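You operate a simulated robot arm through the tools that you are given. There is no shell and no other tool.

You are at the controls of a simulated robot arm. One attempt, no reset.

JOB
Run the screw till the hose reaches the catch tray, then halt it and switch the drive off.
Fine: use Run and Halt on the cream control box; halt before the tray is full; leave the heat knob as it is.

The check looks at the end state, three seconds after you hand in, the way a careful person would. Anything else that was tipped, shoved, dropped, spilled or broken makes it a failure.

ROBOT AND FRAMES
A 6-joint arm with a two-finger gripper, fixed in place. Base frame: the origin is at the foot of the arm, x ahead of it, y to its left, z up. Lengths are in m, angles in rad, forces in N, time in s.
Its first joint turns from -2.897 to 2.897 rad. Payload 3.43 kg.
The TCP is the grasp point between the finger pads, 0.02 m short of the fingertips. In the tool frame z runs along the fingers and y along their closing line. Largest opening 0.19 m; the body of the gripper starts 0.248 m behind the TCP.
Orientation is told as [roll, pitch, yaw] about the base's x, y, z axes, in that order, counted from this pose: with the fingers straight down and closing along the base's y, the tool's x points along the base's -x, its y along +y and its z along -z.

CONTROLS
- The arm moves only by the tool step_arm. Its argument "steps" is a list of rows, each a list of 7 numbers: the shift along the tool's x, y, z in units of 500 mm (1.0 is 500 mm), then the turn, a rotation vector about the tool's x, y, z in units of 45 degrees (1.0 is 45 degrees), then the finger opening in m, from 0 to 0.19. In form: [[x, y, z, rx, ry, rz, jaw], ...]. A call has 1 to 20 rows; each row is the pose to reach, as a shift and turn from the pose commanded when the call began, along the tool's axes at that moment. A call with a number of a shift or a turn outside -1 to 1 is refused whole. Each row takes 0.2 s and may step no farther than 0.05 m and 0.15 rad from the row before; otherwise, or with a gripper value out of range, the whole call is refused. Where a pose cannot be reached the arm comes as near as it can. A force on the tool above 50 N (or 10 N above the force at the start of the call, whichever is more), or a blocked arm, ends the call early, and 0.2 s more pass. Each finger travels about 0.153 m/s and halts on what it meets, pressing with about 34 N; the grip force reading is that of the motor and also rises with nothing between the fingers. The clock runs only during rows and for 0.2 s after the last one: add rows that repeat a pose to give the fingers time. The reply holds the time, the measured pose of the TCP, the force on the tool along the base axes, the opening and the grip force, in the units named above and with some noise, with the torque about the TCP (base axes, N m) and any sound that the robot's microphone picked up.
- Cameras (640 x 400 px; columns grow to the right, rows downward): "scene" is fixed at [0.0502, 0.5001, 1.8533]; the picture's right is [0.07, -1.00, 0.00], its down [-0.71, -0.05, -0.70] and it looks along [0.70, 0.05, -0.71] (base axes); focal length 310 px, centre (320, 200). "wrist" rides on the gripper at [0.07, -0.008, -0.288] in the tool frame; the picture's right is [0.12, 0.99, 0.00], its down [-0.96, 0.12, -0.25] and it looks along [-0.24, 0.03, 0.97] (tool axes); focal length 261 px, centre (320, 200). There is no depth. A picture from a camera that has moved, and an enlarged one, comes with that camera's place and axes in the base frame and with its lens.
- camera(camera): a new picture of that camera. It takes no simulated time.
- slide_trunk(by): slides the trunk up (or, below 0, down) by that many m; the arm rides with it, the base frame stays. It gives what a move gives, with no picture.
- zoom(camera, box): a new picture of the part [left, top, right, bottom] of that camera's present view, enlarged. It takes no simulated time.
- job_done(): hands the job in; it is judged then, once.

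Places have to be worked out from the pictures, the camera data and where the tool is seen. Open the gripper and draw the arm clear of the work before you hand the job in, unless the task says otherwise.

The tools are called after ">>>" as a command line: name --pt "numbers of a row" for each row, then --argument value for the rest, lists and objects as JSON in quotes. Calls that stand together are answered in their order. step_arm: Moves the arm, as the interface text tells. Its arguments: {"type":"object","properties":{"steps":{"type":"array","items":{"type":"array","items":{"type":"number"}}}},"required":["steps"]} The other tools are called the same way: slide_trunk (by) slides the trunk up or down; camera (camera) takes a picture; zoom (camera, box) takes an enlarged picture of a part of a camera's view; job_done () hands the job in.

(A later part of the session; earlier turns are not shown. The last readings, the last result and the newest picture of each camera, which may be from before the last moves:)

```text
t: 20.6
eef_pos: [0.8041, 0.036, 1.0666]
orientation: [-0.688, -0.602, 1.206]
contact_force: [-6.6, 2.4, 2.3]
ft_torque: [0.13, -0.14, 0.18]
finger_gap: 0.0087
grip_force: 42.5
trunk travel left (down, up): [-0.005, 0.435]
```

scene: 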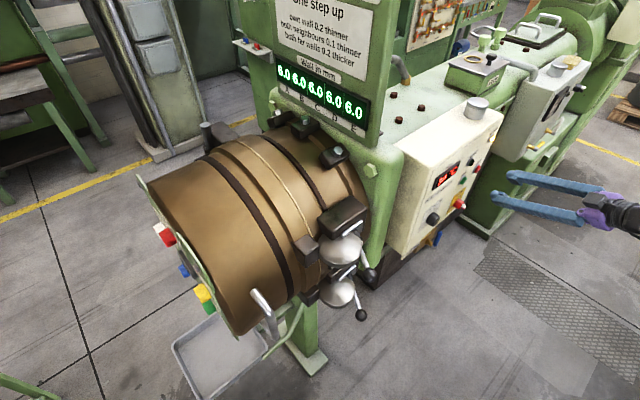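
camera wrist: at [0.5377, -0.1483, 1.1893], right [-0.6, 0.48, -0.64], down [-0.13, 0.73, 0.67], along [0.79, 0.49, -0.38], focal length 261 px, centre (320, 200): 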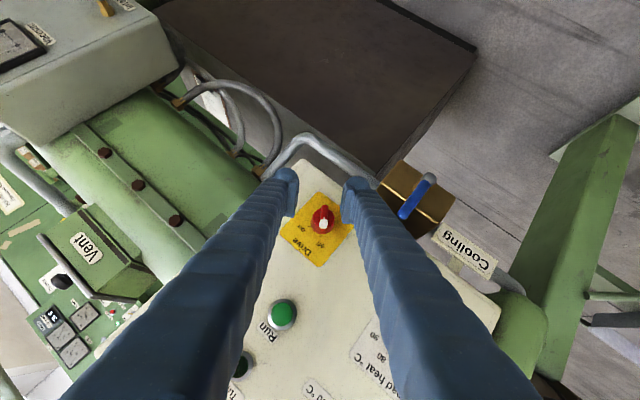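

Force is nearly relieved. I rotate slowly, 2.5° per row for 15°.

>>> step_arm --pt "0 -0.0004 0 -0.0418 0.0009 0.0366 0.005" --pt "0 -0.0008 0 -0.0836 0.0018 0.0732 0.005" --pt "0 -0.0012 0 -0.1254 0.0027 0.1098 0.005" --pt "0 -0.0016 0 -0.1672 0.0036 0.1464 0.005" --pt "0 -0.002 0 -0.209 0.0045 0.183 0.005" --pt "0 -0.0024 0 -0.2508 0.0054 0.2196 0.005"

>>> camera --camera "wrist"

>>> zoom --camera "wrist" --box '[290, 180, 350, 240]'

```text
t: 22.0
eef_pos: [0.8049, 0.0356, 1.0661]
orientation: [-0.376, -0.685, 1.019]
contact_force: [-6.9, 4.7, -1.3]
ft_torque: [0.29, -0.26, 0.26]
finger_gap: 0.0083
grip_force: 42.6
trunk travel left (down, up): [-0.005, 0.435]
```

```text
taken
camera wrist: at [0.6021, -0.1072, 1.2299], right [-0.71, 0.6, -0.36], down [0.16, 0.64, 0.75], along [0.68, 0.48, -0.55], focal length 261 px, centre (320, 200)
```

wrist: 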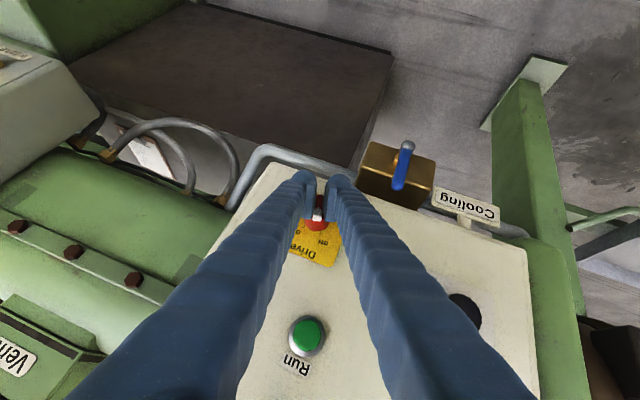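

```text
6.67 times, centred on (320, 210) of wrist
camera zoom: at [0.6021, -0.1072, 1.2299], right [-0.71, 0.6, -0.36], down [0.16, 0.64, 0.75], along [0.68, 0.48, -0.55], focal length 1738 px, centre (320, 133)
```

zoom: 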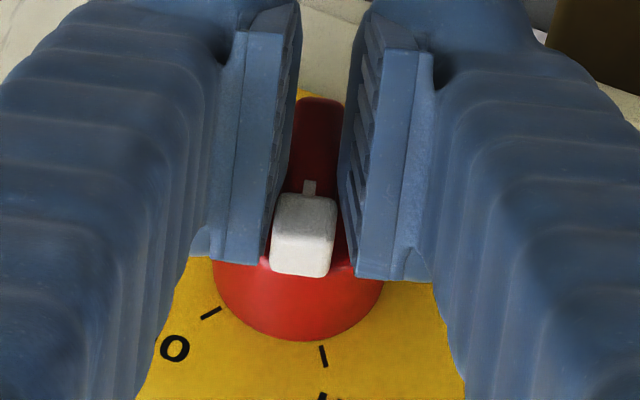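

The knob turns with the tool at low force (18.6° so far). I continue another 35° at the same pace.

>>> step_arm --pt "0.0001 -0.0003 0.0001 -0.0419 0.0009 0.0366 0.005" --pt "0.0001 -0.0006 0.0001 -0.0837 0.0017 0.0731 0.005" --pt "0.0002 -0.0009 0.0002 -0.1256 0.0026 0.1097 0.005" --pt "0.0002 -0.0012 0.0003 -0.1674 0.0035 0.1463 0.005" --pt "0.0003 -0.0015 0.0004 -0.2093 0.0044 0.1829 0.005" --pt "0.0003 -0.0018 0.0004 -0.2511 0.0052 0.2194 0.005" --pt "0.0004 -0.0021 0.0005 -0.293 0.0061 0.256 0.005" --pt "0.0005 -0.0024 0.0006 -0.3349 0.007 0.2926 0.005" --pt "0.0005 -0.0027 0.0006 -0.3767 0.0078 0.3291 0.005" --pt "0.0006 -0.003 0.0007 -0.4186 0.0087 0.3657 0.005" --pt "0.0006 -0.0033 0.0008 -0.4604 0.0096 0.4023 0.005" --pt "0.0007 -0.0036 0.0009 -0.5023 0.0105 0.4389 0.005" --pt "0.0007 -0.0039 0.0009 -0.5441 0.0113 0.4754 0.005" --pt "0.0008 -0.0042 0.001 -0.586 0.0122 0.512 0.005"

>>> camera --camera "wrist"

>>> zoom --camera "wrist" --box '[290, 180, 350, 240]'

>>> zoom --camera "scene" --box '[430, 150, 530, 225]'

```text
t: 25.0
eef_pos: [0.8042, 0.0335, 1.0663]
orientation: [0.414, -0.667, 0.507]
contact_force: [-27.7, 12.1, -12.1]
ft_torque: [-0.05, 0.1, 0.43]
finger_gap: 0.0083
grip_force: 41.8
trunk travel left (down, up): [-0.005, 0.435]
```

```text
taken
camera wrist: at [0.6756, -0.1801, 1.2257], right [-0.74, 0.63, 0.24], down [0.51, 0.29, 0.81], along [0.44, 0.72, -0.54], focal length 261 px, centre (320, 200)
```

wrist: 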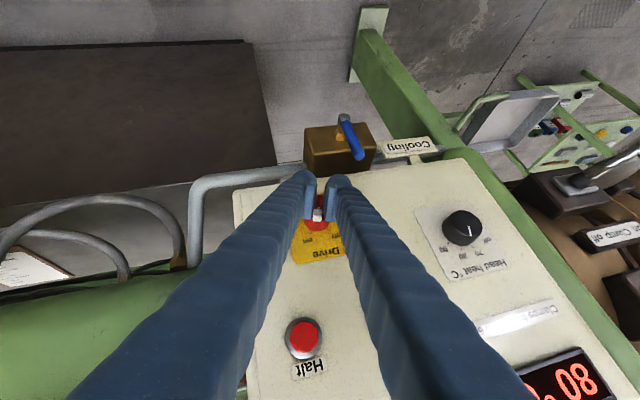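

```text
6.67 times, centred on (320, 210) of wrist
camera zoom: at [0.6756, -0.1801, 1.2257], right [-0.74, 0.63, 0.24], down [0.51, 0.29, 0.81], along [0.44, 0.72, -0.54], focal length 1738 px, centre (320, 133)
```

zoom: 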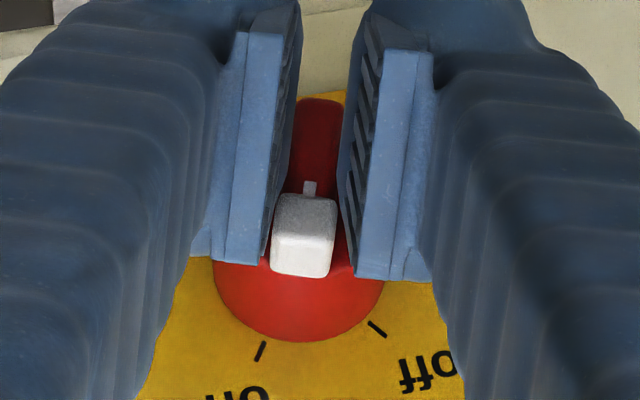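

```text
5.33 times, centred on (480, 188) of scene
camera zoom: at [0.0502, 0.5001, 1.8533], right [0.07, -1.0, 0.0], down [-0.71, -0.05, -0.7], along [0.7, 0.05, -0.71], focal length 1656 px, centre (-533, 267)
```

zoom: 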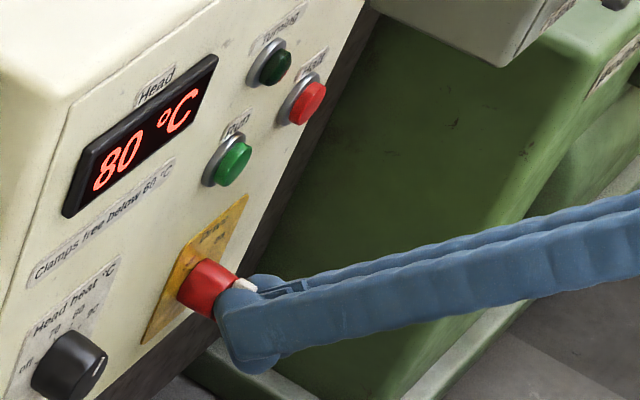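

53.6° done; the "on" tick needs about 16° more. Side force has built to ~28 N, so I relieve a couple of millimetres while completing the turn.

>>> step_arm --pt "0.0024 0.0011 0.0013 0 0 0 0.005" --pt "0.0048 0.0022 0.0026 -0.045 0.0009 0.039 0.005" --pt "0.0048 0.0022 0.0026 -0.09 0.0019 0.078 0.005" --pt "0.0048 0.0022 0.0026 -0.134 0.0028 0.117 0.005" --pt "0.0048 0.0022 0.0026 -0.179 0.0037 0.156 0.005" --pt "0.0048 0.0022 0.0026 -0.223 0.0047 0.195 0.005" --pt "0.0048 0.0022 0.0026 -0.268 0.0056 0.234 0.005"

>>> zoom --camera "wrist" --box '[290, 180, 350, 240]'

>>> camera --camera "scene"

```text
t: 26.6
eef_pos: [0.8063, 0.0333, 1.067]
orientation: [0.736, -0.568, 0.319]
contact_force: [-2.2, 7.7, 15.6]
ft_torque: [0.17, -0.39, -0.11]
finger_gap: 0.0082
grip_force: 42.4
trunk travel left (down, up): [-0.005, 0.435]
```

```text
6.67 times, centred on (320, 210) of wrist
camera zoom: at [0.7041, -0.2099, 1.2026], right [-0.67, 0.56, 0.5], down [0.66, 0.13, 0.74], along [0.34, 0.82, -0.46], focal length 1738 px, centre (320, 133)
```

zoom: 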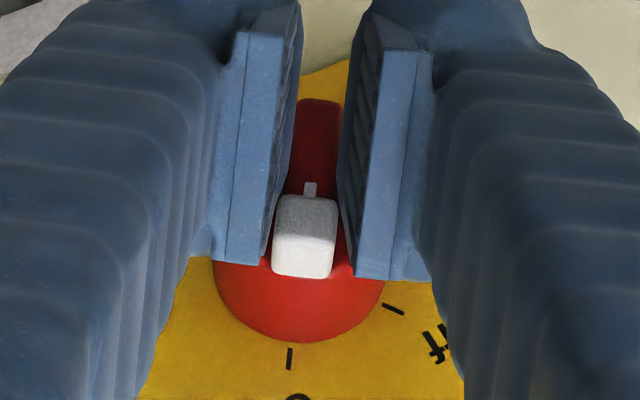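

```text
taken
```

scene: 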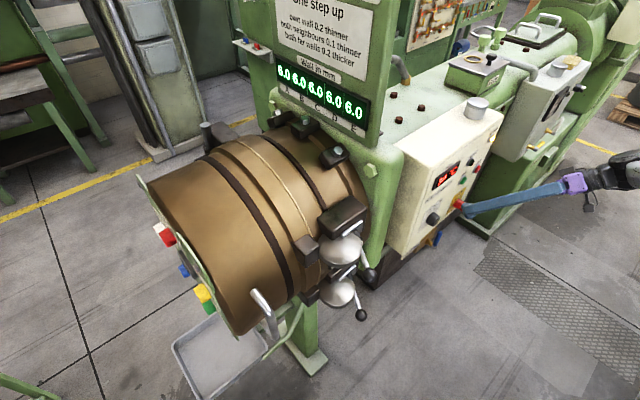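

The "on" tick is now under the pointer, mirroring the start. I open the fingers and back off along the tool axis.

>>> step_arm --pt "0 0 0 0 0 0 0.03" --pt "0 0 0 0 0 0 0.04" --pt "0 0 0 0 0 0 0.04" --pt "0 0 -0.03 0 0 0 0.04" --pt "0 0 -0.07 0 0 0 0.04" --pt "0 0 -0.12 0 0 0 0.04"

>>> camera --camera "wrist"

>>> zoom --camera "wrist" --box '[270, 160, 370, 270]'

```text
t: 28.0
eef_pos: [0.7961, -0.0137, 1.0998]
orientation: [0.735, -0.566, 0.32]
contact_force: [0.1, 0.4, -0.6]
ft_torque: [-0.01, 0.02, -0.01]
finger_gap: 0.0402
grip_force: 0.0
trunk travel left (down, up): [-0.005, 0.435]
```

```text
taken
camera wrist: at [0.6953, -0.2562, 1.2383], right [-0.66, 0.56, 0.5], down [0.66, 0.14, 0.73], along [0.34, 0.82, -0.46], focal length 261 px, centre (320, 200)
```

wrist: 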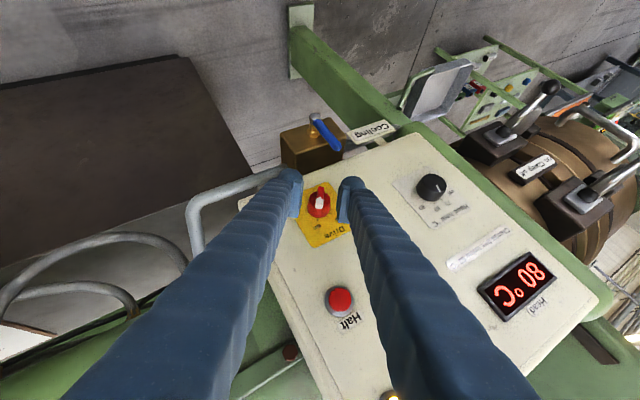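

```text
3.64 times, centred on (320, 215) of wrist
camera zoom: at [0.6953, -0.2562, 1.2383], right [-0.66, 0.56, 0.5], down [0.66, 0.14, 0.73], along [0.34, 0.82, -0.46], focal length 948 px, centre (320, 146)
```

zoom: 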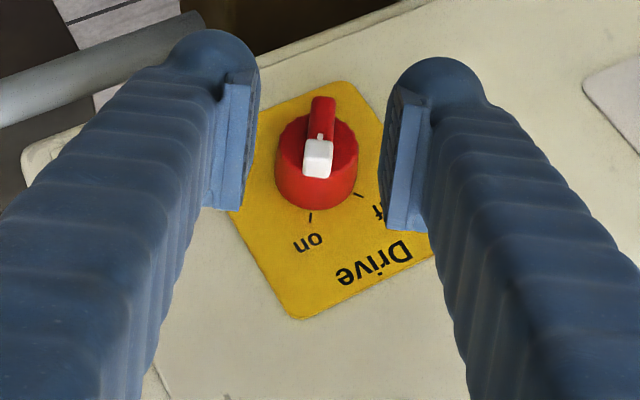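

Drive is on. I now swing to the middle orientation (fingers closed) and go to a point about 4 cm in front of Run.

>>> step_arm --pt "-0.0121 0.0363 -0.0061 0.0972 -0.002 -0.0858 0.02" --pt "-0.0242 0.0726 -0.0121 0.1943 -0.004 -0.1717 0" --pt "-0.0363 0.1089 -0.0182 0.2915 -0.006 -0.2575 0" --pt "-0.0484 0.1452 -0.0243 0.3887 -0.008 -0.3433 0" --pt "-0.0605 0.1815 -0.0303 0.4858 -0.01 -0.4292 0" --pt "-0.0726 0.2178 -0.0364 0.583 -0.012 -0.515 0" --pt "-0.0726 0.2178 -0.0364 0.583 -0.012 -0.515 0"

>>> camera --camera "wrist"

>>> zoom --camera "scene" --box '[420, 130, 540, 210]'

```text
t: 29.6
eef_pos: [0.7581, 0.0483, 1.1958]
orientation: [-0.013, -0.717, 0.788]
contact_force: [-0.2, -0.1, 0.2]
ft_torque: [-0.1, -0.02, -0.09]
finger_gap: 0.0
grip_force: 33.5
trunk travel left (down, up): [-0.005, 0.435]
```

```text
taken
camera wrist: at [0.5896, -0.1269, 1.364], right [-0.76, 0.64, -0.09], down [0.31, 0.48, 0.82], along [0.57, 0.59, -0.57], focal length 261 px, centre (320, 200)
```

wrist: 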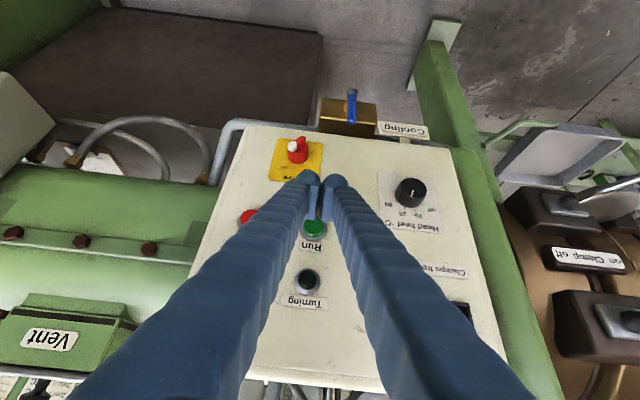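

```text
5.00 times, centred on (480, 170) of scene
camera zoom: at [0.0502, 0.5001, 1.8533], right [0.07, -1.0, 0.0], down [-0.71, -0.05, -0.7], along [0.7, 0.05, -0.71], focal length 1552 px, centre (-480, 350)
```

zoom: 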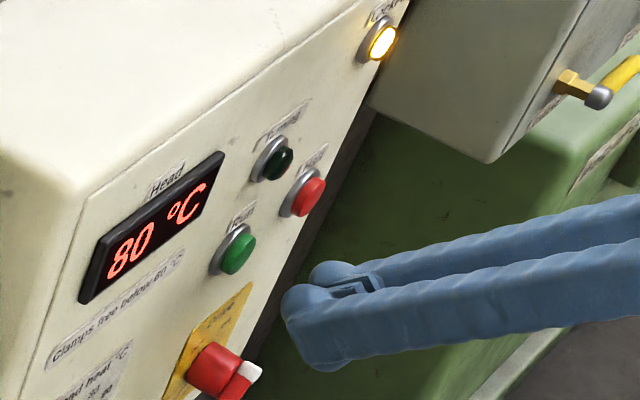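

Tips are level with Run and slightly left. I correct and advance to about the expected contact point, then look.

>>> step_arm --pt "-0.0205 -0.0032 0.0217 0 0 0 0" --pt "-0.041 -0.0032 0.0433 0 0 0 0" --pt "-0.0616 -0.0032 0.065 0 0 0 0"

>>> zoom --camera "scene" --box '[420, 140, 516, 200]'

>>> zoom --camera "wrist" --box '[270, 170, 370, 270]'

```text
t: 30.4
eef_pos: [0.7907, 0.0771, 1.1901]
orientation: [-0.014, -0.718, 0.785]
contact_force: [-3.0, -4.3, -1.7]
ft_torque: [-0.02, -0.04, 0.01]
finger_gap: 0.0059
grip_force: 34.2
trunk travel left (down, up): [-0.005, 0.435]
heard: click
```

```text
6.67 times, centred on (468, 170) of scene
camera zoom: at [0.0502, 0.5001, 1.8533], right [0.07, -1.0, 0.0], down [-0.71, -0.05, -0.7], along [0.7, 0.05, -0.71], focal length 2069 px, centre (-667, 400)
```

zoom: 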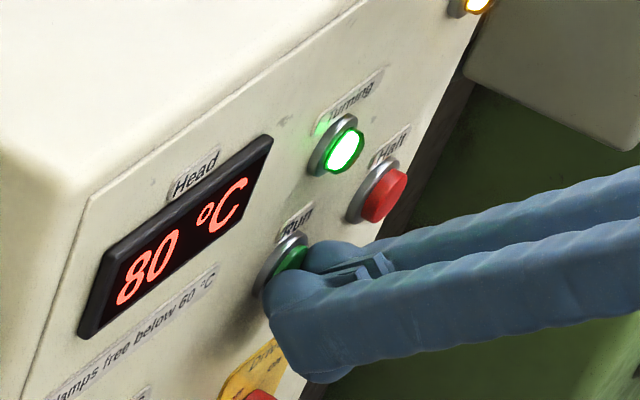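

```text
4.00 times, centred on (320, 220) of wrist
camera zoom: at [0.6225, -0.0984, 1.3587], right [-0.76, 0.64, -0.09], down [0.31, 0.48, 0.82], along [0.57, 0.59, -0.57], focal length 1043 px, centre (320, 120)
```

zoom: 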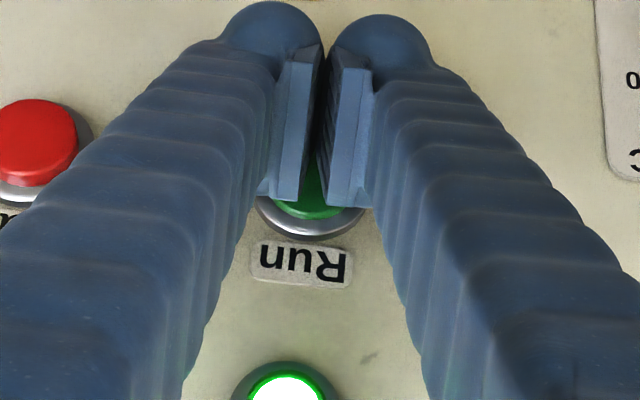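

Run clicked and the Turning lamp lit. I retreat 3 cm and shift across in front of Halt, then check the hose.

>>> step_arm --pt "0.0446 -0.0004 -0.0394 0 0 0 0" --pt "0.0433 -0.0855 -0.0395 0 0 0 0" --pt "0.042 -0.1706 -0.0396 0 0 0 0"

>>> camera --camera "scene"

>>> camera --camera "wrist"

>>> zoom --camera "scene" --box '[130, 220, 330, 400]'

```text
t: 31.2
eef_pos: [0.8319, -0.0025, 1.1908]
orientation: [-0.01, -0.718, 0.784]
contact_force: [1.1, -0.3, -1.3]
ft_torque: [0.02, 0.03, 0.06]
finger_gap: 0.0001
grip_force: 34.3
trunk travel left (down, up): [-0.005, 0.435]
```

```text
taken
```

scene: 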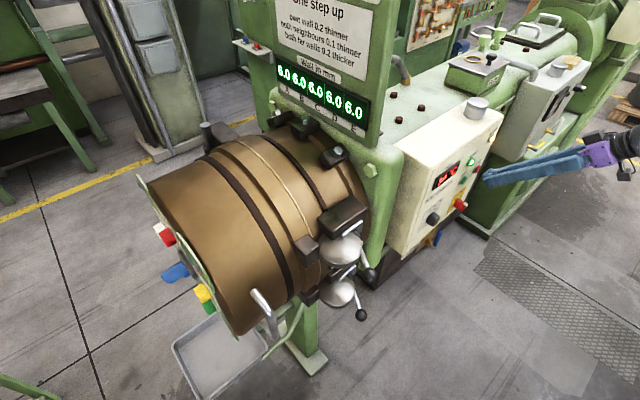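

```text
taken
camera wrist: at [0.6639, -0.1782, 1.3602], right [-0.76, 0.64, -0.09], down [0.32, 0.48, 0.82], along [0.57, 0.59, -0.57], focal length 261 px, centre (320, 200)
```

wrist: 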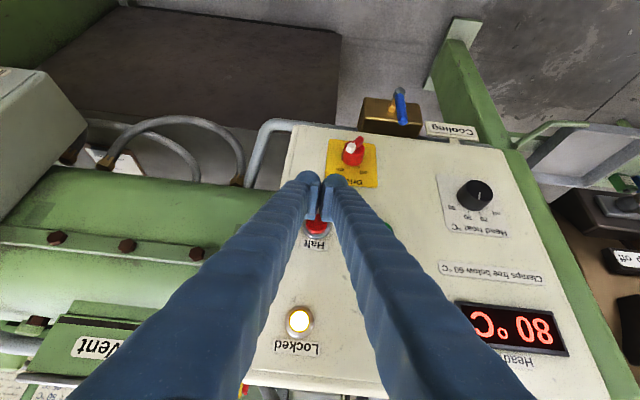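

```text
2.22 times, centred on (230, 310) of scene
camera zoom: at [0.0502, 0.5001, 1.8533], right [0.07, -1.0, 0.0], down [-0.71, -0.05, -0.7], along [0.7, 0.05, -0.71], focal length 690 px, centre (520, -44)
```

zoom: 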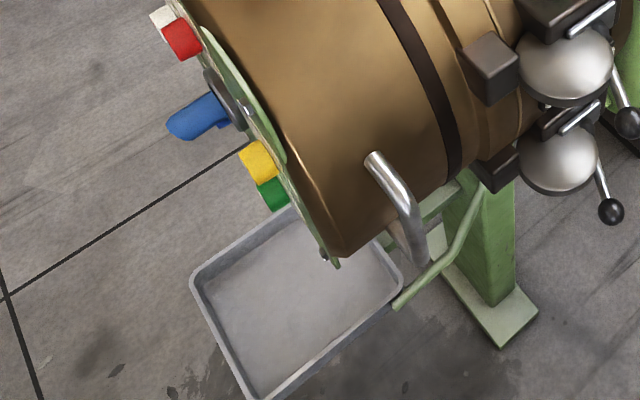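

The blue hose has begun to emerge from the die; the tips are in front of Halt. I wait in short steps and watch.

>>> step_arm --pt "0 0 0 0 0 0 0" --pt "0 0 0 0 0 0 0" --pt "0 0 0 0 0 0 0"

>>> zoom --camera "scene" --box '[130, 220, 330, 400]'

```text
t: 32.0
eef_pos: [0.8313, -0.0022, 1.193]
orientation: [-0.012, -0.716, 0.786]
contact_force: [0.2, 0.1, -0.4]
ft_torque: [-0.05, 0.0, -0.02]
finger_gap: 0.0001
grip_force: 34.3
trunk travel left (down, up): [-0.005, 0.435]
```

```text
2.22 times, centred on (230, 310) of scene
camera zoom: at [0.0502, 0.5001, 1.8533], right [0.07, -1.0, 0.0], down [-0.71, -0.05, -0.7], along [0.7, 0.05, -0.71], focal length 690 px, centre (520, -44)
```

zoom: 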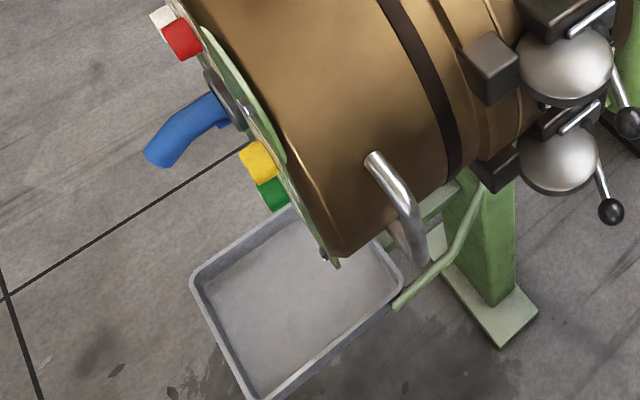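

The hose is growing and curving down toward the tray, still well above it. I keep waiting in 1 s steps.

>>> step_arm --pt "0 0 0 0 0 0 0" --pt "0 0 0 0 0 0 0" --pt "0 0 0 0 0 0 0" --pt "0 0 0 0 0 0 0"

>>> zoom --camera "scene" --box '[130, 220, 330, 400]'

```text
t: 33.0
eef_pos: [0.8303, -0.002, 1.192]
orientation: [-0.013, -0.717, 0.786]
contact_force: [-0.4, 0.2, 0.2]
ft_torque: [0.0, 0.02, -0.01]
finger_gap: 0.0
grip_force: 34.0
trunk travel left (down, up): [-0.005, 0.435]
```

```text
2.22 times, centred on (230, 310) of scene
camera zoom: at [0.0502, 0.5001, 1.8533], right [0.07, -1.0, 0.0], down [-0.71, -0.05, -0.7], along [0.7, 0.05, -0.71], focal length 690 px, centre (520, -44)
```

zoom: 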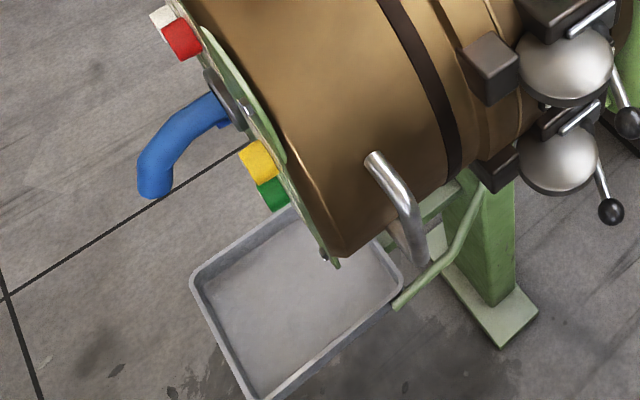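

Tip still hanging in the air, now vertical. Continue waiting about 1 s.

>>> step_arm --pt "0 0 0 0 0 0 0" --pt "0 0 0 0 0 0 0" --pt "0 0 0 0 0 0 0" --pt "0 0 0 0 0 0 0"

>>> zoom --camera "scene" --box '[130, 220, 330, 400]'

```text
t: 34.0
eef_pos: [0.8313, -0.0023, 1.193]
orientation: [-0.012, -0.718, 0.785]
contact_force: [-0.1, 1.0, -0.5]
ft_torque: [-0.02, -0.02, -0.03]
finger_gap: 0.0001
grip_force: 34.2
trunk travel left (down, up): [-0.005, 0.435]
```

```text
2.22 times, centred on (230, 310) of scene
camera zoom: at [0.0502, 0.5001, 1.8533], right [0.07, -1.0, 0.0], down [-0.71, -0.05, -0.7], along [0.7, 0.05, -0.71], focal length 690 px, centre (520, -44)
```

zoom: 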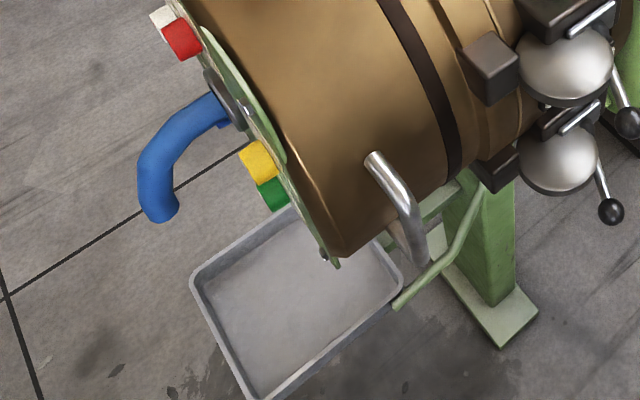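

Growth is steady (about 22 zoomed px per second). I wait a bit longer per step.

>>> step_arm --pt "0 0 0 0 0 0 0" --pt "0 0 0 0 0 0 0" --pt "0 0 0 0 0 0 0" --pt "0 0 0 0 0 0 0" --pt "0 0 0 0 0 0 0" --pt "0 0 0 0 0 0 0"

>>> zoom --camera "scene" --box '[130, 220, 330, 400]'

```text
t: 35.4
eef_pos: [0.8307, -0.0025, 1.1918]
orientation: [-0.012, -0.717, 0.785]
contact_force: [-0.1, 0.1, -0.3]
ft_torque: [0.0, -0.01, 0.04]
finger_gap: 0.0
grip_force: 34.1
trunk travel left (down, up): [-0.005, 0.435]
```

```text
2.22 times, centred on (230, 310) of scene
camera zoom: at [0.0502, 0.5001, 1.8533], right [0.07, -1.0, 0.0], down [-0.71, -0.05, -0.7], along [0.7, 0.05, -0.71], focal length 690 px, centre (520, -44)
```

zoom: 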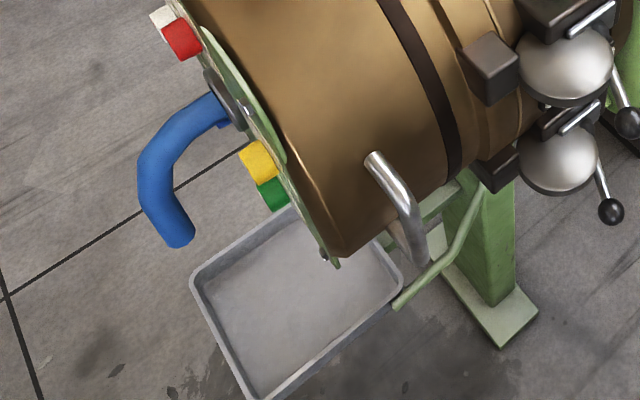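

Tip at (180,240) in the zoom, still above the tray. Wait on.

>>> step_arm --pt "0 0 0 0 0 0 0" --pt "0 0 0 0 0 0 0" --pt "0 0 0 0 0 0 0" --pt "0 0 0 0 0 0 0" --pt "0 0 0 0 0 0 0" --pt "0 0 0 0 0 0 0"

>>> zoom --camera "scene" --box '[130, 220, 330, 400]'

```text
t: 36.8
eef_pos: [0.8317, -0.0021, 1.1923]
orientation: [-0.013, -0.718, 0.786]
contact_force: [0.2, -0.6, -0.4]
ft_torque: [-0.01, 0.0, -0.03]
finger_gap: 0.0
grip_force: 34.5
trunk travel left (down, up): [-0.005, 0.435]
```

```text
2.22 times, centred on (230, 310) of scene
camera zoom: at [0.0502, 0.5001, 1.8533], right [0.07, -1.0, 0.0], down [-0.71, -0.05, -0.7], along [0.7, 0.05, -0.71], focal length 690 px, centre (520, -44)
```

zoom: 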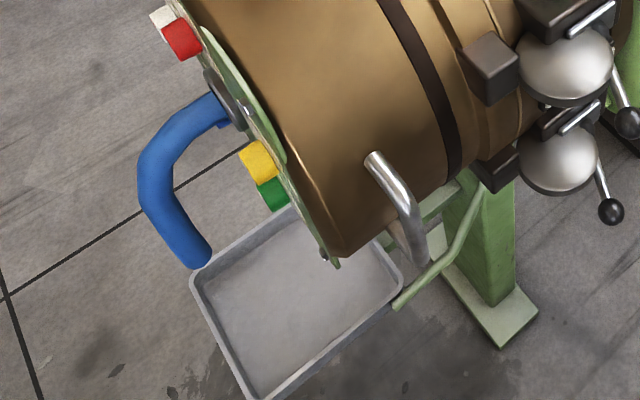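

Tip is just passing in front of the tray's edge in the image. Wait another second.

>>> step_arm --pt "0 0 0 0 0 0 0" --pt "0 0 0 0 0 0 0" --pt "0 0 0 0 0 0 0" --pt "0 0 0 0 0 0 0" --pt "0 0 0 0 0 0 0"

>>> zoom --camera "scene" --box '[130, 240, 290, 400]'

```text
t: 38.0
eef_pos: [0.8304, -0.0024, 1.1925]
orientation: [-0.012, -0.717, 0.785]
contact_force: [0.3, 0.7, -0.7]
ft_torque: [0.02, 0.01, -0.01]
finger_gap: 0.0001
grip_force: 34.0
trunk travel left (down, up): [-0.005, 0.435]
```

```text
2.50 times, centred on (210, 320) of scene
camera zoom: at [0.0502, 0.5001, 1.8533], right [0.07, -1.0, 0.0], down [-0.71, -0.05, -0.7], along [0.7, 0.05, -0.71], focal length 776 px, centre (595, -100)
```

zoom: 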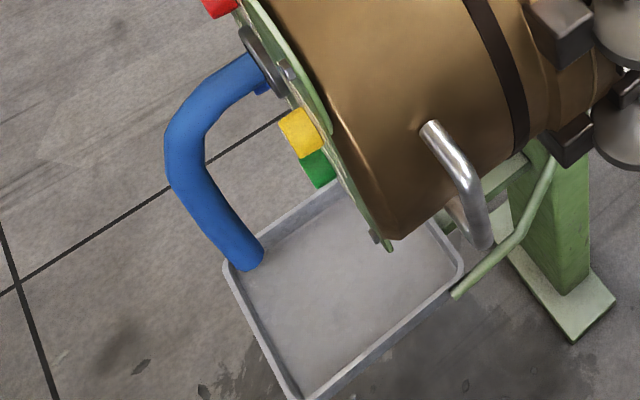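

The tip is now over the tray in the image; I go on in shorter steps to see when it touches.

>>> step_arm --pt "0 0 0 0 0 0 0" --pt "0 0 0 0 0 0 0" --pt "0 0 0 0 0 0 0" --pt "0 0 0 0 0 0 0"

>>> zoom --camera "scene" --box '[130, 240, 290, 400]'

```text
t: 39.0
eef_pos: [0.8303, -0.0033, 1.1929]
orientation: [-0.011, -0.719, 0.784]
contact_force: [0.0, 0.2, 1.2]
ft_torque: [-0.02, 0.0, 0.05]
finger_gap: 0.0001
grip_force: 34.7
trunk travel left (down, up): [-0.005, 0.435]
```

```text
2.50 times, centred on (210, 320) of scene
camera zoom: at [0.0502, 0.5001, 1.8533], right [0.07, -1.0, 0.0], down [-0.71, -0.05, -0.7], along [0.7, 0.05, -0.71], focal length 776 px, centre (595, -100)
```

zoom: 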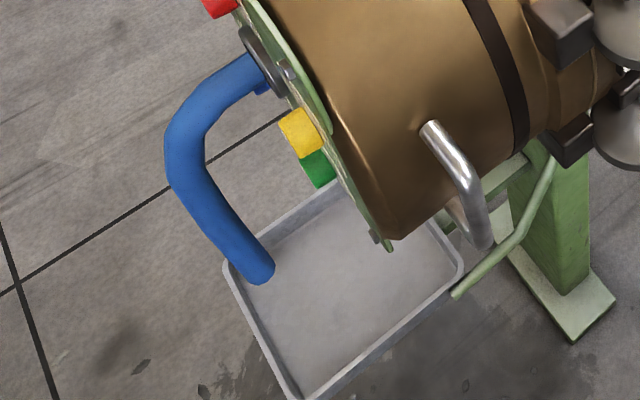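

Still lengthening about 15 px/s with no coil seen. Continue.

>>> step_arm --pt "0 0 0 0 0 0 0" --pt "0 0 0 0 0 0 0" --pt "0 0 0 0 0 0 0" --pt "0 0 0 0 0 0 0"

>>> zoom --camera "scene" --box '[160, 280, 260, 400]'

```text
t: 40.0
eef_pos: [0.8312, -0.0025, 1.1933]
orientation: [-0.01, -0.718, 0.787]
contact_force: [0.0, -0.4, 0.2]
ft_torque: [0.02, -0.03, 0.03]
finger_gap: 0.0
grip_force: 34.3
trunk travel left (down, up): [-0.005, 0.435]
```

```text
3.33 times, centred on (210, 340) of scene
camera zoom: at [0.0502, 0.5001, 1.8533], right [0.07, -1.0, 0.0], down [-0.71, -0.05, -0.7], along [0.7, 0.05, -0.71], focal length 1035 px, centre (687, -267)
```

zoom: 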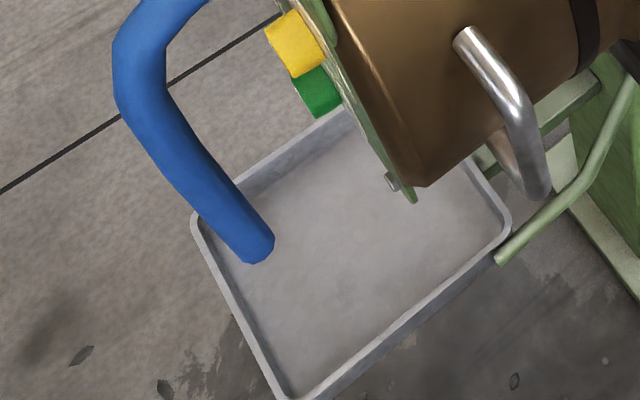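

Triangulating, the tray floor lies near z≈0.58 and the hose tip now near z≈0.55–0.6, so contact must be close. I check closely from both cameras at no time cost.

>>> zoom --camera "scene" --box '[170, 330, 220, 370]'

>>> zoom --camera "wrist" --box '[500, 90, 640, 220]'

```text
10.00 times, centred on (195, 350) of scene
camera zoom: at [0.0502, 0.5001, 1.8533], right [0.07, -1.0, 0.0], down [-0.71, -0.05, -0.7], along [0.7, 0.05, -0.71], focal length 3104 px, centre (1570, -1300)
```

zoom: 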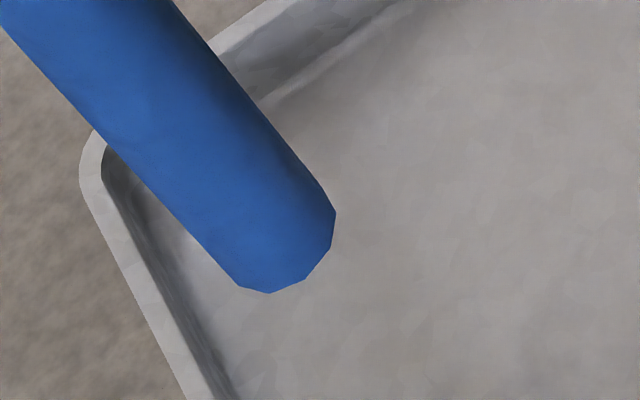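

```text
3.08 times, centred on (570, 155) of wrist
camera zoom: at [0.6624, -0.1779, 1.3613], right [-0.76, 0.64, -0.09], down [0.31, 0.48, 0.82], along [0.57, 0.59, -0.57], focal length 802 px, centre (-449, 338)
```

zoom: 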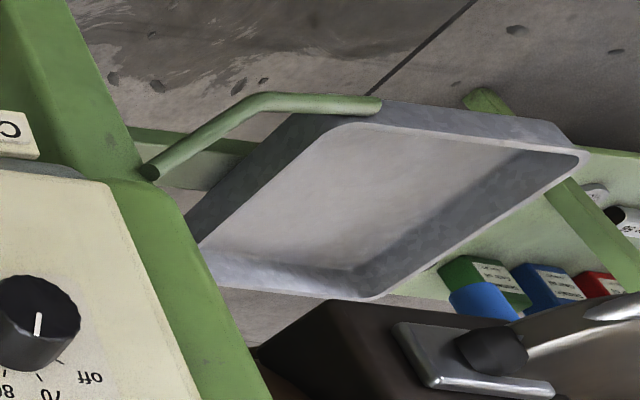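

The wrist view shows the hose tip (blue, about z≈0.73), so it is still some 13 cm above the tray. I wait 1 s and compare both views.

>>> step_arm --pt "0 0 0 0 0 0 0" --pt "0 0 0 0 0 0 0" --pt "0 0 0 0 0 0 0" --pt "0 0 0 0 0 0 0"

>>> zoom --camera "scene" --box '[160, 310, 240, 390]'

>>> zoom --camera "wrist" --box '[500, 90, 640, 220]'

```text
t: 41.0
eef_pos: [0.8302, -0.0018, 1.1919]
orientation: [-0.014, -0.718, 0.786]
contact_force: [0.0, 0.0, -1.0]
ft_torque: [-0.03, 0.0, -0.02]
finger_gap: 0.0
grip_force: 34.4
trunk travel left (down, up): [-0.005, 0.435]
```

```text
5.00 times, centred on (200, 350) of scene
camera zoom: at [0.0502, 0.5001, 1.8533], right [0.07, -1.0, 0.0], down [-0.71, -0.05, -0.7], along [0.7, 0.05, -0.71], focal length 1552 px, centre (920, -550)
```

zoom: 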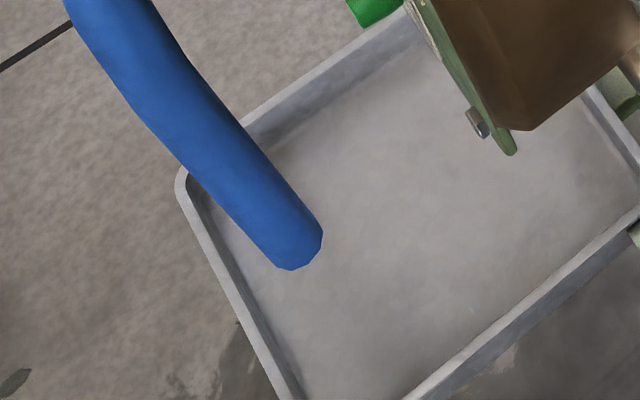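

```text
3.08 times, centred on (570, 155) of wrist
camera zoom: at [0.6624, -0.1779, 1.3613], right [-0.76, 0.64, -0.09], down [0.31, 0.48, 0.82], along [0.57, 0.59, -0.57], focal length 802 px, centre (-449, 338)
```

zoom: 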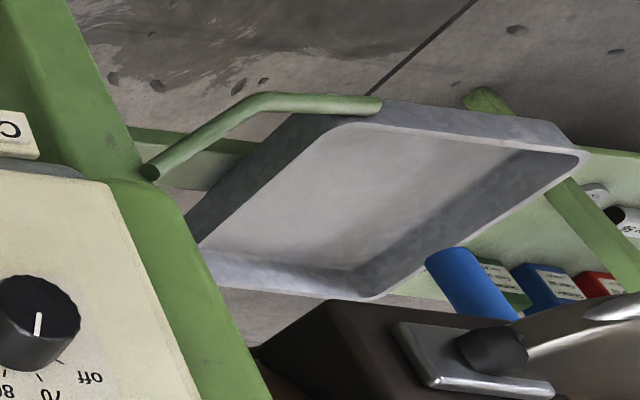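

Tip still above (z≈0.68). Another 1 s.

>>> step_arm --pt "0 0 0 0 0 0 0" --pt "0 0 0 0 0 0 0" --pt "0 0 0 0 0 0 0" --pt "0 0 0 0 0 0 0"

>>> zoom --camera "scene" --box '[160, 310, 240, 390]'

>>> zoom --camera "wrist" --box '[500, 90, 640, 220]'

```text
t: 42.0
eef_pos: [0.8315, -0.0027, 1.1926]
orientation: [-0.012, -0.718, 0.785]
contact_force: [0.5, 0.0, -0.4]
ft_torque: [-0.01, -0.02, -0.01]
finger_gap: 0.0
grip_force: 34.3
trunk travel left (down, up): [-0.005, 0.435]
```

```text
5.00 times, centred on (200, 350) of scene
camera zoom: at [0.0502, 0.5001, 1.8533], right [0.07, -1.0, 0.0], down [-0.71, -0.05, -0.7], along [0.7, 0.05, -0.71], focal length 1552 px, centre (920, -550)
```

zoom: 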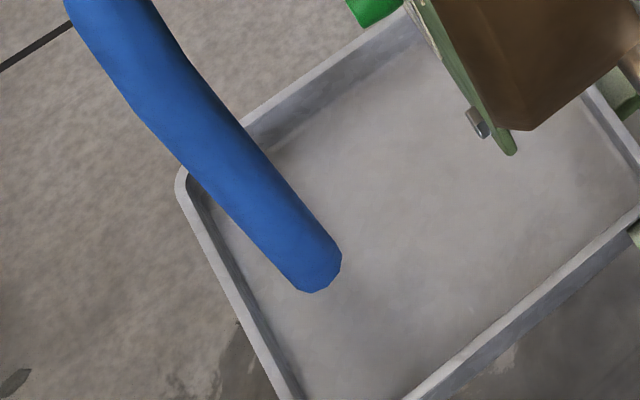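

```text
3.08 times, centred on (570, 155) of wrist
camera zoom: at [0.6624, -0.1779, 1.3613], right [-0.76, 0.64, -0.09], down [0.31, 0.48, 0.82], along [0.57, 0.59, -0.57], focal length 802 px, centre (-449, 338)
```

zoom: 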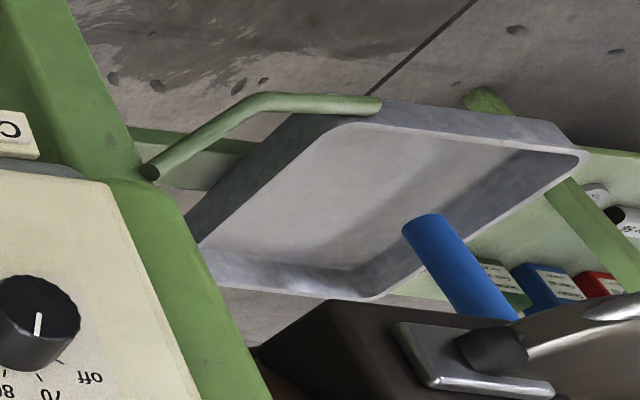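

The tip is now about level with the rim (z≈0.64; floor ≈0.60). I wait 0.8 s more.

>>> step_arm --pt "0 0 0 0 0 0 0" --pt "0 0 0 0 0 0 0" --pt "0 0 0 0 0 0 0"

>>> zoom --camera "scene" --box '[160, 310, 240, 390]'

>>> zoom --camera "wrist" --box '[540, 90, 640, 190]'

```text
t: 42.8
eef_pos: [0.8307, -0.0029, 1.1927]
orientation: [-0.011, -0.717, 0.785]
contact_force: [-0.8, 1.0, -0.8]
ft_torque: [-0.01, -0.01, 0.02]
finger_gap: 0.0
grip_force: 34.8
trunk travel left (down, up): [-0.005, 0.435]
```

```text
5.00 times, centred on (200, 350) of scene
camera zoom: at [0.0502, 0.5001, 1.8533], right [0.07, -1.0, 0.0], down [-0.71, -0.05, -0.7], along [0.7, 0.05, -0.71], focal length 1552 px, centre (920, -550)
```

zoom: 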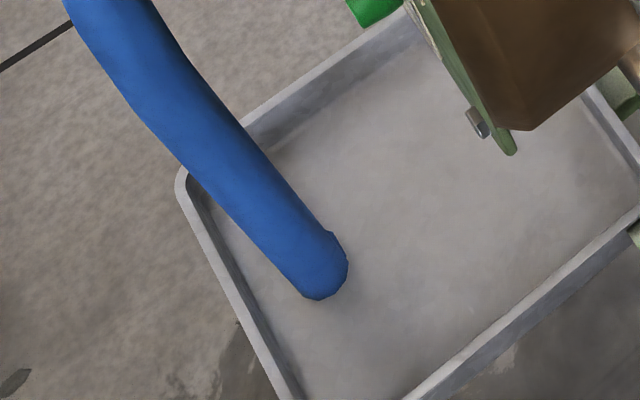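

```text
4.00 times, centred on (590, 140) of wrist
camera zoom: at [0.6624, -0.1779, 1.3613], right [-0.76, 0.64, -0.09], down [0.31, 0.48, 0.82], along [0.57, 0.59, -0.57], focal length 1043 px, centre (-760, 440)
```

zoom: 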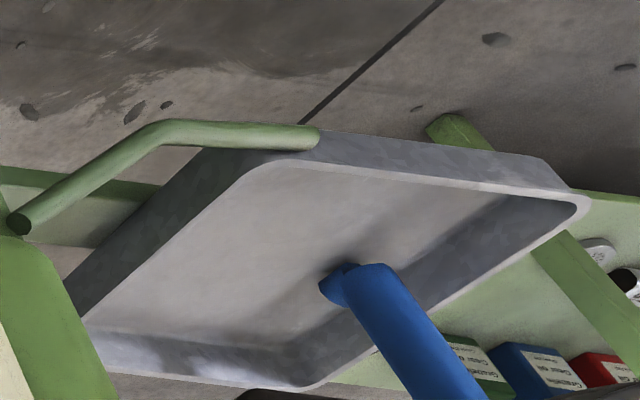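

The hose has touched the tray floor and begins to fold. I press Halt now, 3 cm along the panel normal as for Run.

>>> step_arm --pt "-0.0223 0.0002 0.0197 0 0 0 0" --pt "-0.0446 0.0005 0.0394 0 0 0 0"

>>> zoom --camera "scene" --box '[420, 130, 516, 200]'

```text
t: 43.4
eef_pos: [0.8511, 0.018, 1.1932]
orientation: [-0.011, -0.719, 0.784]
contact_force: [-4.6, -5.7, -0.4]
ft_torque: [0.02, -0.04, 0.05]
finger_gap: 0.006
grip_force: 34.4
trunk travel left (down, up): [-0.005, 0.435]
heard: click
```

```text
5.71 times, centred on (468, 165) of scene
camera zoom: at [0.0502, 0.5001, 1.8533], right [0.07, -1.0, 0.0], down [-0.71, -0.05, -0.7], along [0.7, 0.05, -0.71], focal length 1774 px, centre (-526, 400)
```

zoom: 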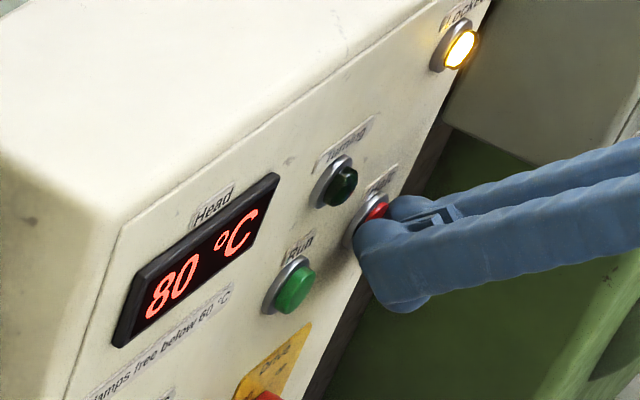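

Halt clicked and the Turning lamp is out. I back straight off 5 cm and check the hose and tray.

>>> step_arm --pt "0.0248 -0.0003 -0.0219 0 0 0 0" --pt "0.0495 -0.0005 -0.0437 0 0 0 0" --pt "0.0743 -0.0008 -0.0656 0 0 0 0"

>>> zoom --camera "scene" --box '[130, 240, 290, 400]'

>>> camera --camera "wrist"

>>> zoom --camera "wrist" --box '[540, 90, 640, 190]'

```text
t: 44.2
eef_pos: [0.8168, -0.017, 1.1924]
orientation: [-0.013, -0.719, 0.786]
contact_force: [-0.1, 0.7, 0.6]
ft_torque: [0.01, 0.01, 0.0]
finger_gap: 0.0
grip_force: 34.6
trunk travel left (down, up): [-0.005, 0.435]
```

```text
2.50 times, centred on (210, 320) of scene
camera zoom: at [0.0502, 0.5001, 1.8533], right [0.07, -1.0, 0.0], down [-0.71, -0.05, -0.7], along [0.7, 0.05, -0.71], focal length 776 px, centre (595, -100)
```

zoom: 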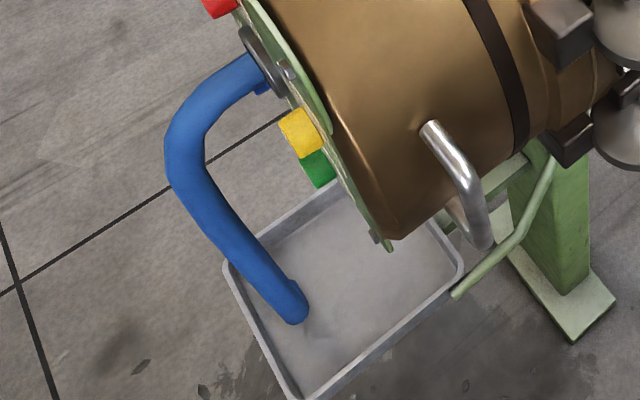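

```text
taken
camera wrist: at [0.648, -0.1924, 1.3614], right [-0.76, 0.64, -0.09], down [0.31, 0.48, 0.82], along [0.57, 0.59, -0.57], focal length 261 px, centre (320, 200)
```

wrist: 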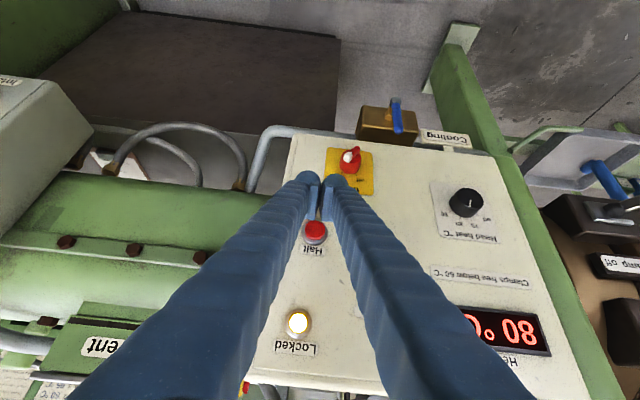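

```text
4.00 times, centred on (590, 140) of wrist
camera zoom: at [0.648, -0.1924, 1.3614], right [-0.76, 0.64, -0.09], down [0.31, 0.48, 0.82], along [0.57, 0.59, -0.57], focal length 1043 px, centre (-760, 440)
```

zoom: 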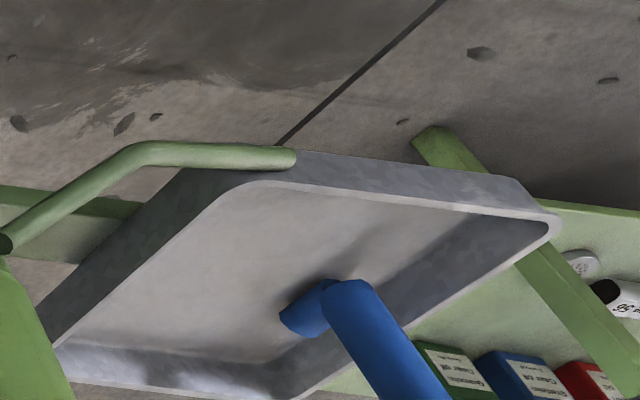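

The hose rests in the tray and has stopped. Now I return to the stand-off in front of the Drive knob with the +35° orientation, opening the jaws to 4 cm.

>>> step_arm --pt "0.0235 0.0058 0.0206 -0.0972 0.001 0.0858 0.01" --pt "0.0469 0.0117 0.0412 -0.1943 0.002 0.1717 0.02" --pt "0.0704 0.0175 0.0618 -0.2915 0.003 0.2575 0.04" --pt "0.0939 0.0233 0.0824 -0.3887 0.004 0.3433 0.04" --pt "0.1173 0.0292 0.103 -0.4858 0.005 0.4292 0.04" --pt "0.1408 0.035 0.1236 -0.583 0.006 0.515 0.04" --pt "0.1408 0.035 0.1236 -0.583 0.006 0.515 0.04"

>>> camera --camera "wrist"

>>> zoom --camera "wrist" --box '[270, 160, 370, 270]'

>>> zoom --camera "scene" --box '[130, 240, 290, 400]'

```text
t: 45.8
eef_pos: [0.7997, -0.0151, 1.0986]
orientation: [0.738, -0.568, 0.318]
contact_force: [-0.1, 0.2, 0.4]
ft_torque: [0.07, 0.02, 0.06]
finger_gap: 0.0404
grip_force: 0.1
trunk travel left (down, up): [-0.005, 0.435]
```

```text
taken
camera wrist: at [0.697, -0.2585, 1.234], right [-0.67, 0.55, 0.5], down [0.66, 0.13, 0.74], along [0.34, 0.82, -0.46], focal length 261 px, centre (320, 200)
```

wrist: 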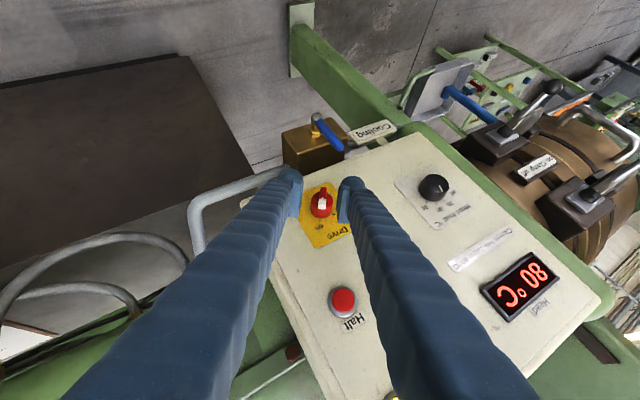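

```text
3.64 times, centred on (320, 215) of wrist
camera zoom: at [0.697, -0.2585, 1.234], right [-0.67, 0.55, 0.5], down [0.66, 0.13, 0.74], along [0.34, 0.82, -0.46], focal length 948 px, centre (320, 146)
```

zoom: 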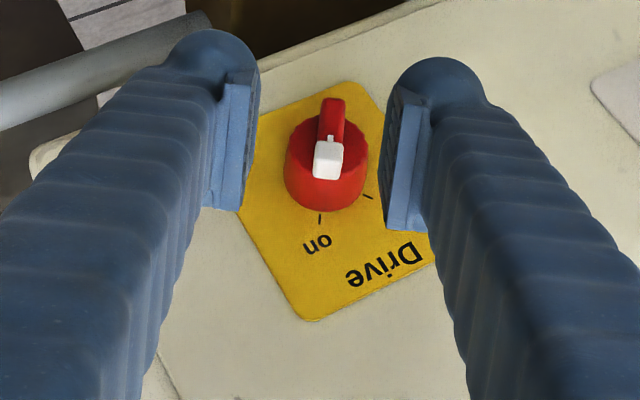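

```text
2.50 times, centred on (210, 320) of scene
camera zoom: at [0.0502, 0.5001, 1.8533], right [0.07, -1.0, 0.0], down [-0.71, -0.05, -0.7], along [0.7, 0.05, -0.71], focal length 776 px, centre (595, -100)
```

zoom: 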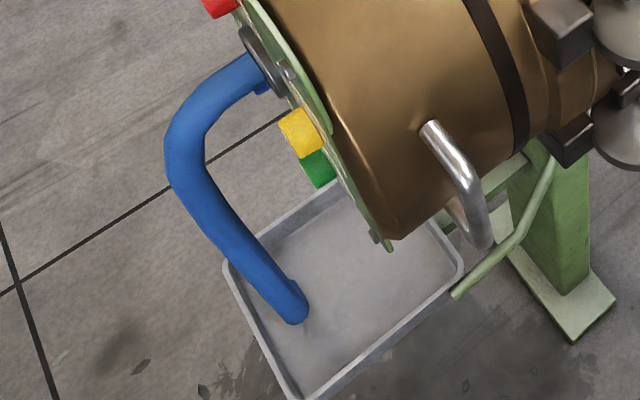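

The pointer sits at "on" and the bar is about 6 mm off-centre. I correct that and advance 5.8 cm along the tool axis to straddle the bar.

>>> step_arm --pt "0 0.012 0 0 0 0 0.04" --pt "-0.0004 0.012 0.04 0 0 0 0.04" --pt "-0.0008 0.012 0.08 0 0 0 0.04" --pt "-0.0012 0.012 0.116 0 0 0 0.04" --pt "-0.0012 0.012 0.116 0 0 0 0.04"

>>> zoom --camera "wrist" --box '[280, 170, 360, 250]'

```text
t: 47.0
eef_pos: [0.8033, 0.0337, 1.0658]
orientation: [0.736, -0.566, 0.317]
contact_force: [0.4, -0.6, 0.0]
ft_torque: [-0.01, -0.01, -0.04]
finger_gap: 0.0403
grip_force: 0.0
trunk travel left (down, up): [-0.005, 0.435]
```

```text
5.00 times, centred on (320, 210) of wrist
camera zoom: at [0.7026, -0.2099, 1.2021], right [-0.67, 0.56, 0.5], down [0.66, 0.13, 0.74], along [0.34, 0.82, -0.46], focal length 1303 px, centre (320, 150)
```

zoom: 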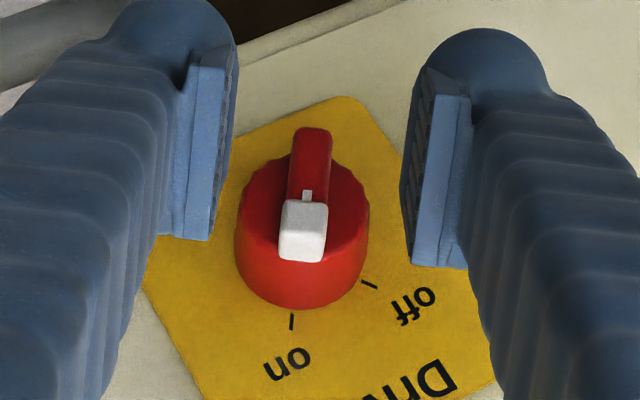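

The bar sits in the jaws as in the earlier grasp. I close on it.

>>> step_arm --pt "0 0 0 0 0 0 0.025" --pt "0 0 0 0 0 0 0.01" --pt "0 0 0 0 0 0 0.005" --pt "0 0 0 0 0 0 0.005"

>>> zoom --camera "wrist" --box '[290, 180, 350, 240]'

```text
t: 48.0
eef_pos: [0.8045, 0.0325, 1.0669]
orientation: [0.736, -0.566, 0.317]
contact_force: [3.7, -4.7, -5.1]
ft_torque: [0.02, -0.01, -0.16]
finger_gap: 0.0074
grip_force: 41.0
trunk travel left (down, up): [-0.005, 0.435]
```

```text
6.67 times, centred on (320, 210) of wrist
camera zoom: at [0.7031, -0.2106, 1.2016], right [-0.67, 0.56, 0.5], down [0.66, 0.13, 0.74], along [0.34, 0.82, -0.46], focal length 1738 px, centre (320, 133)
```

zoom: 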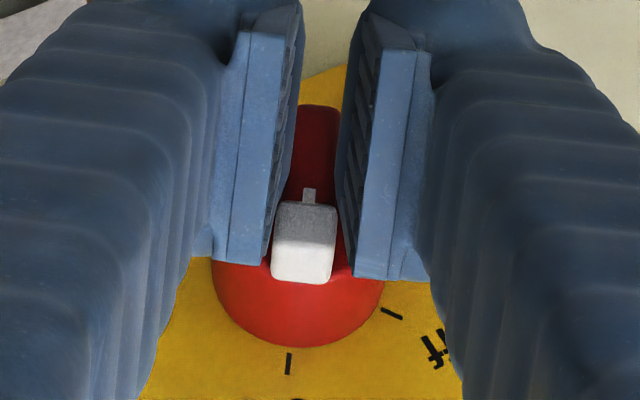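

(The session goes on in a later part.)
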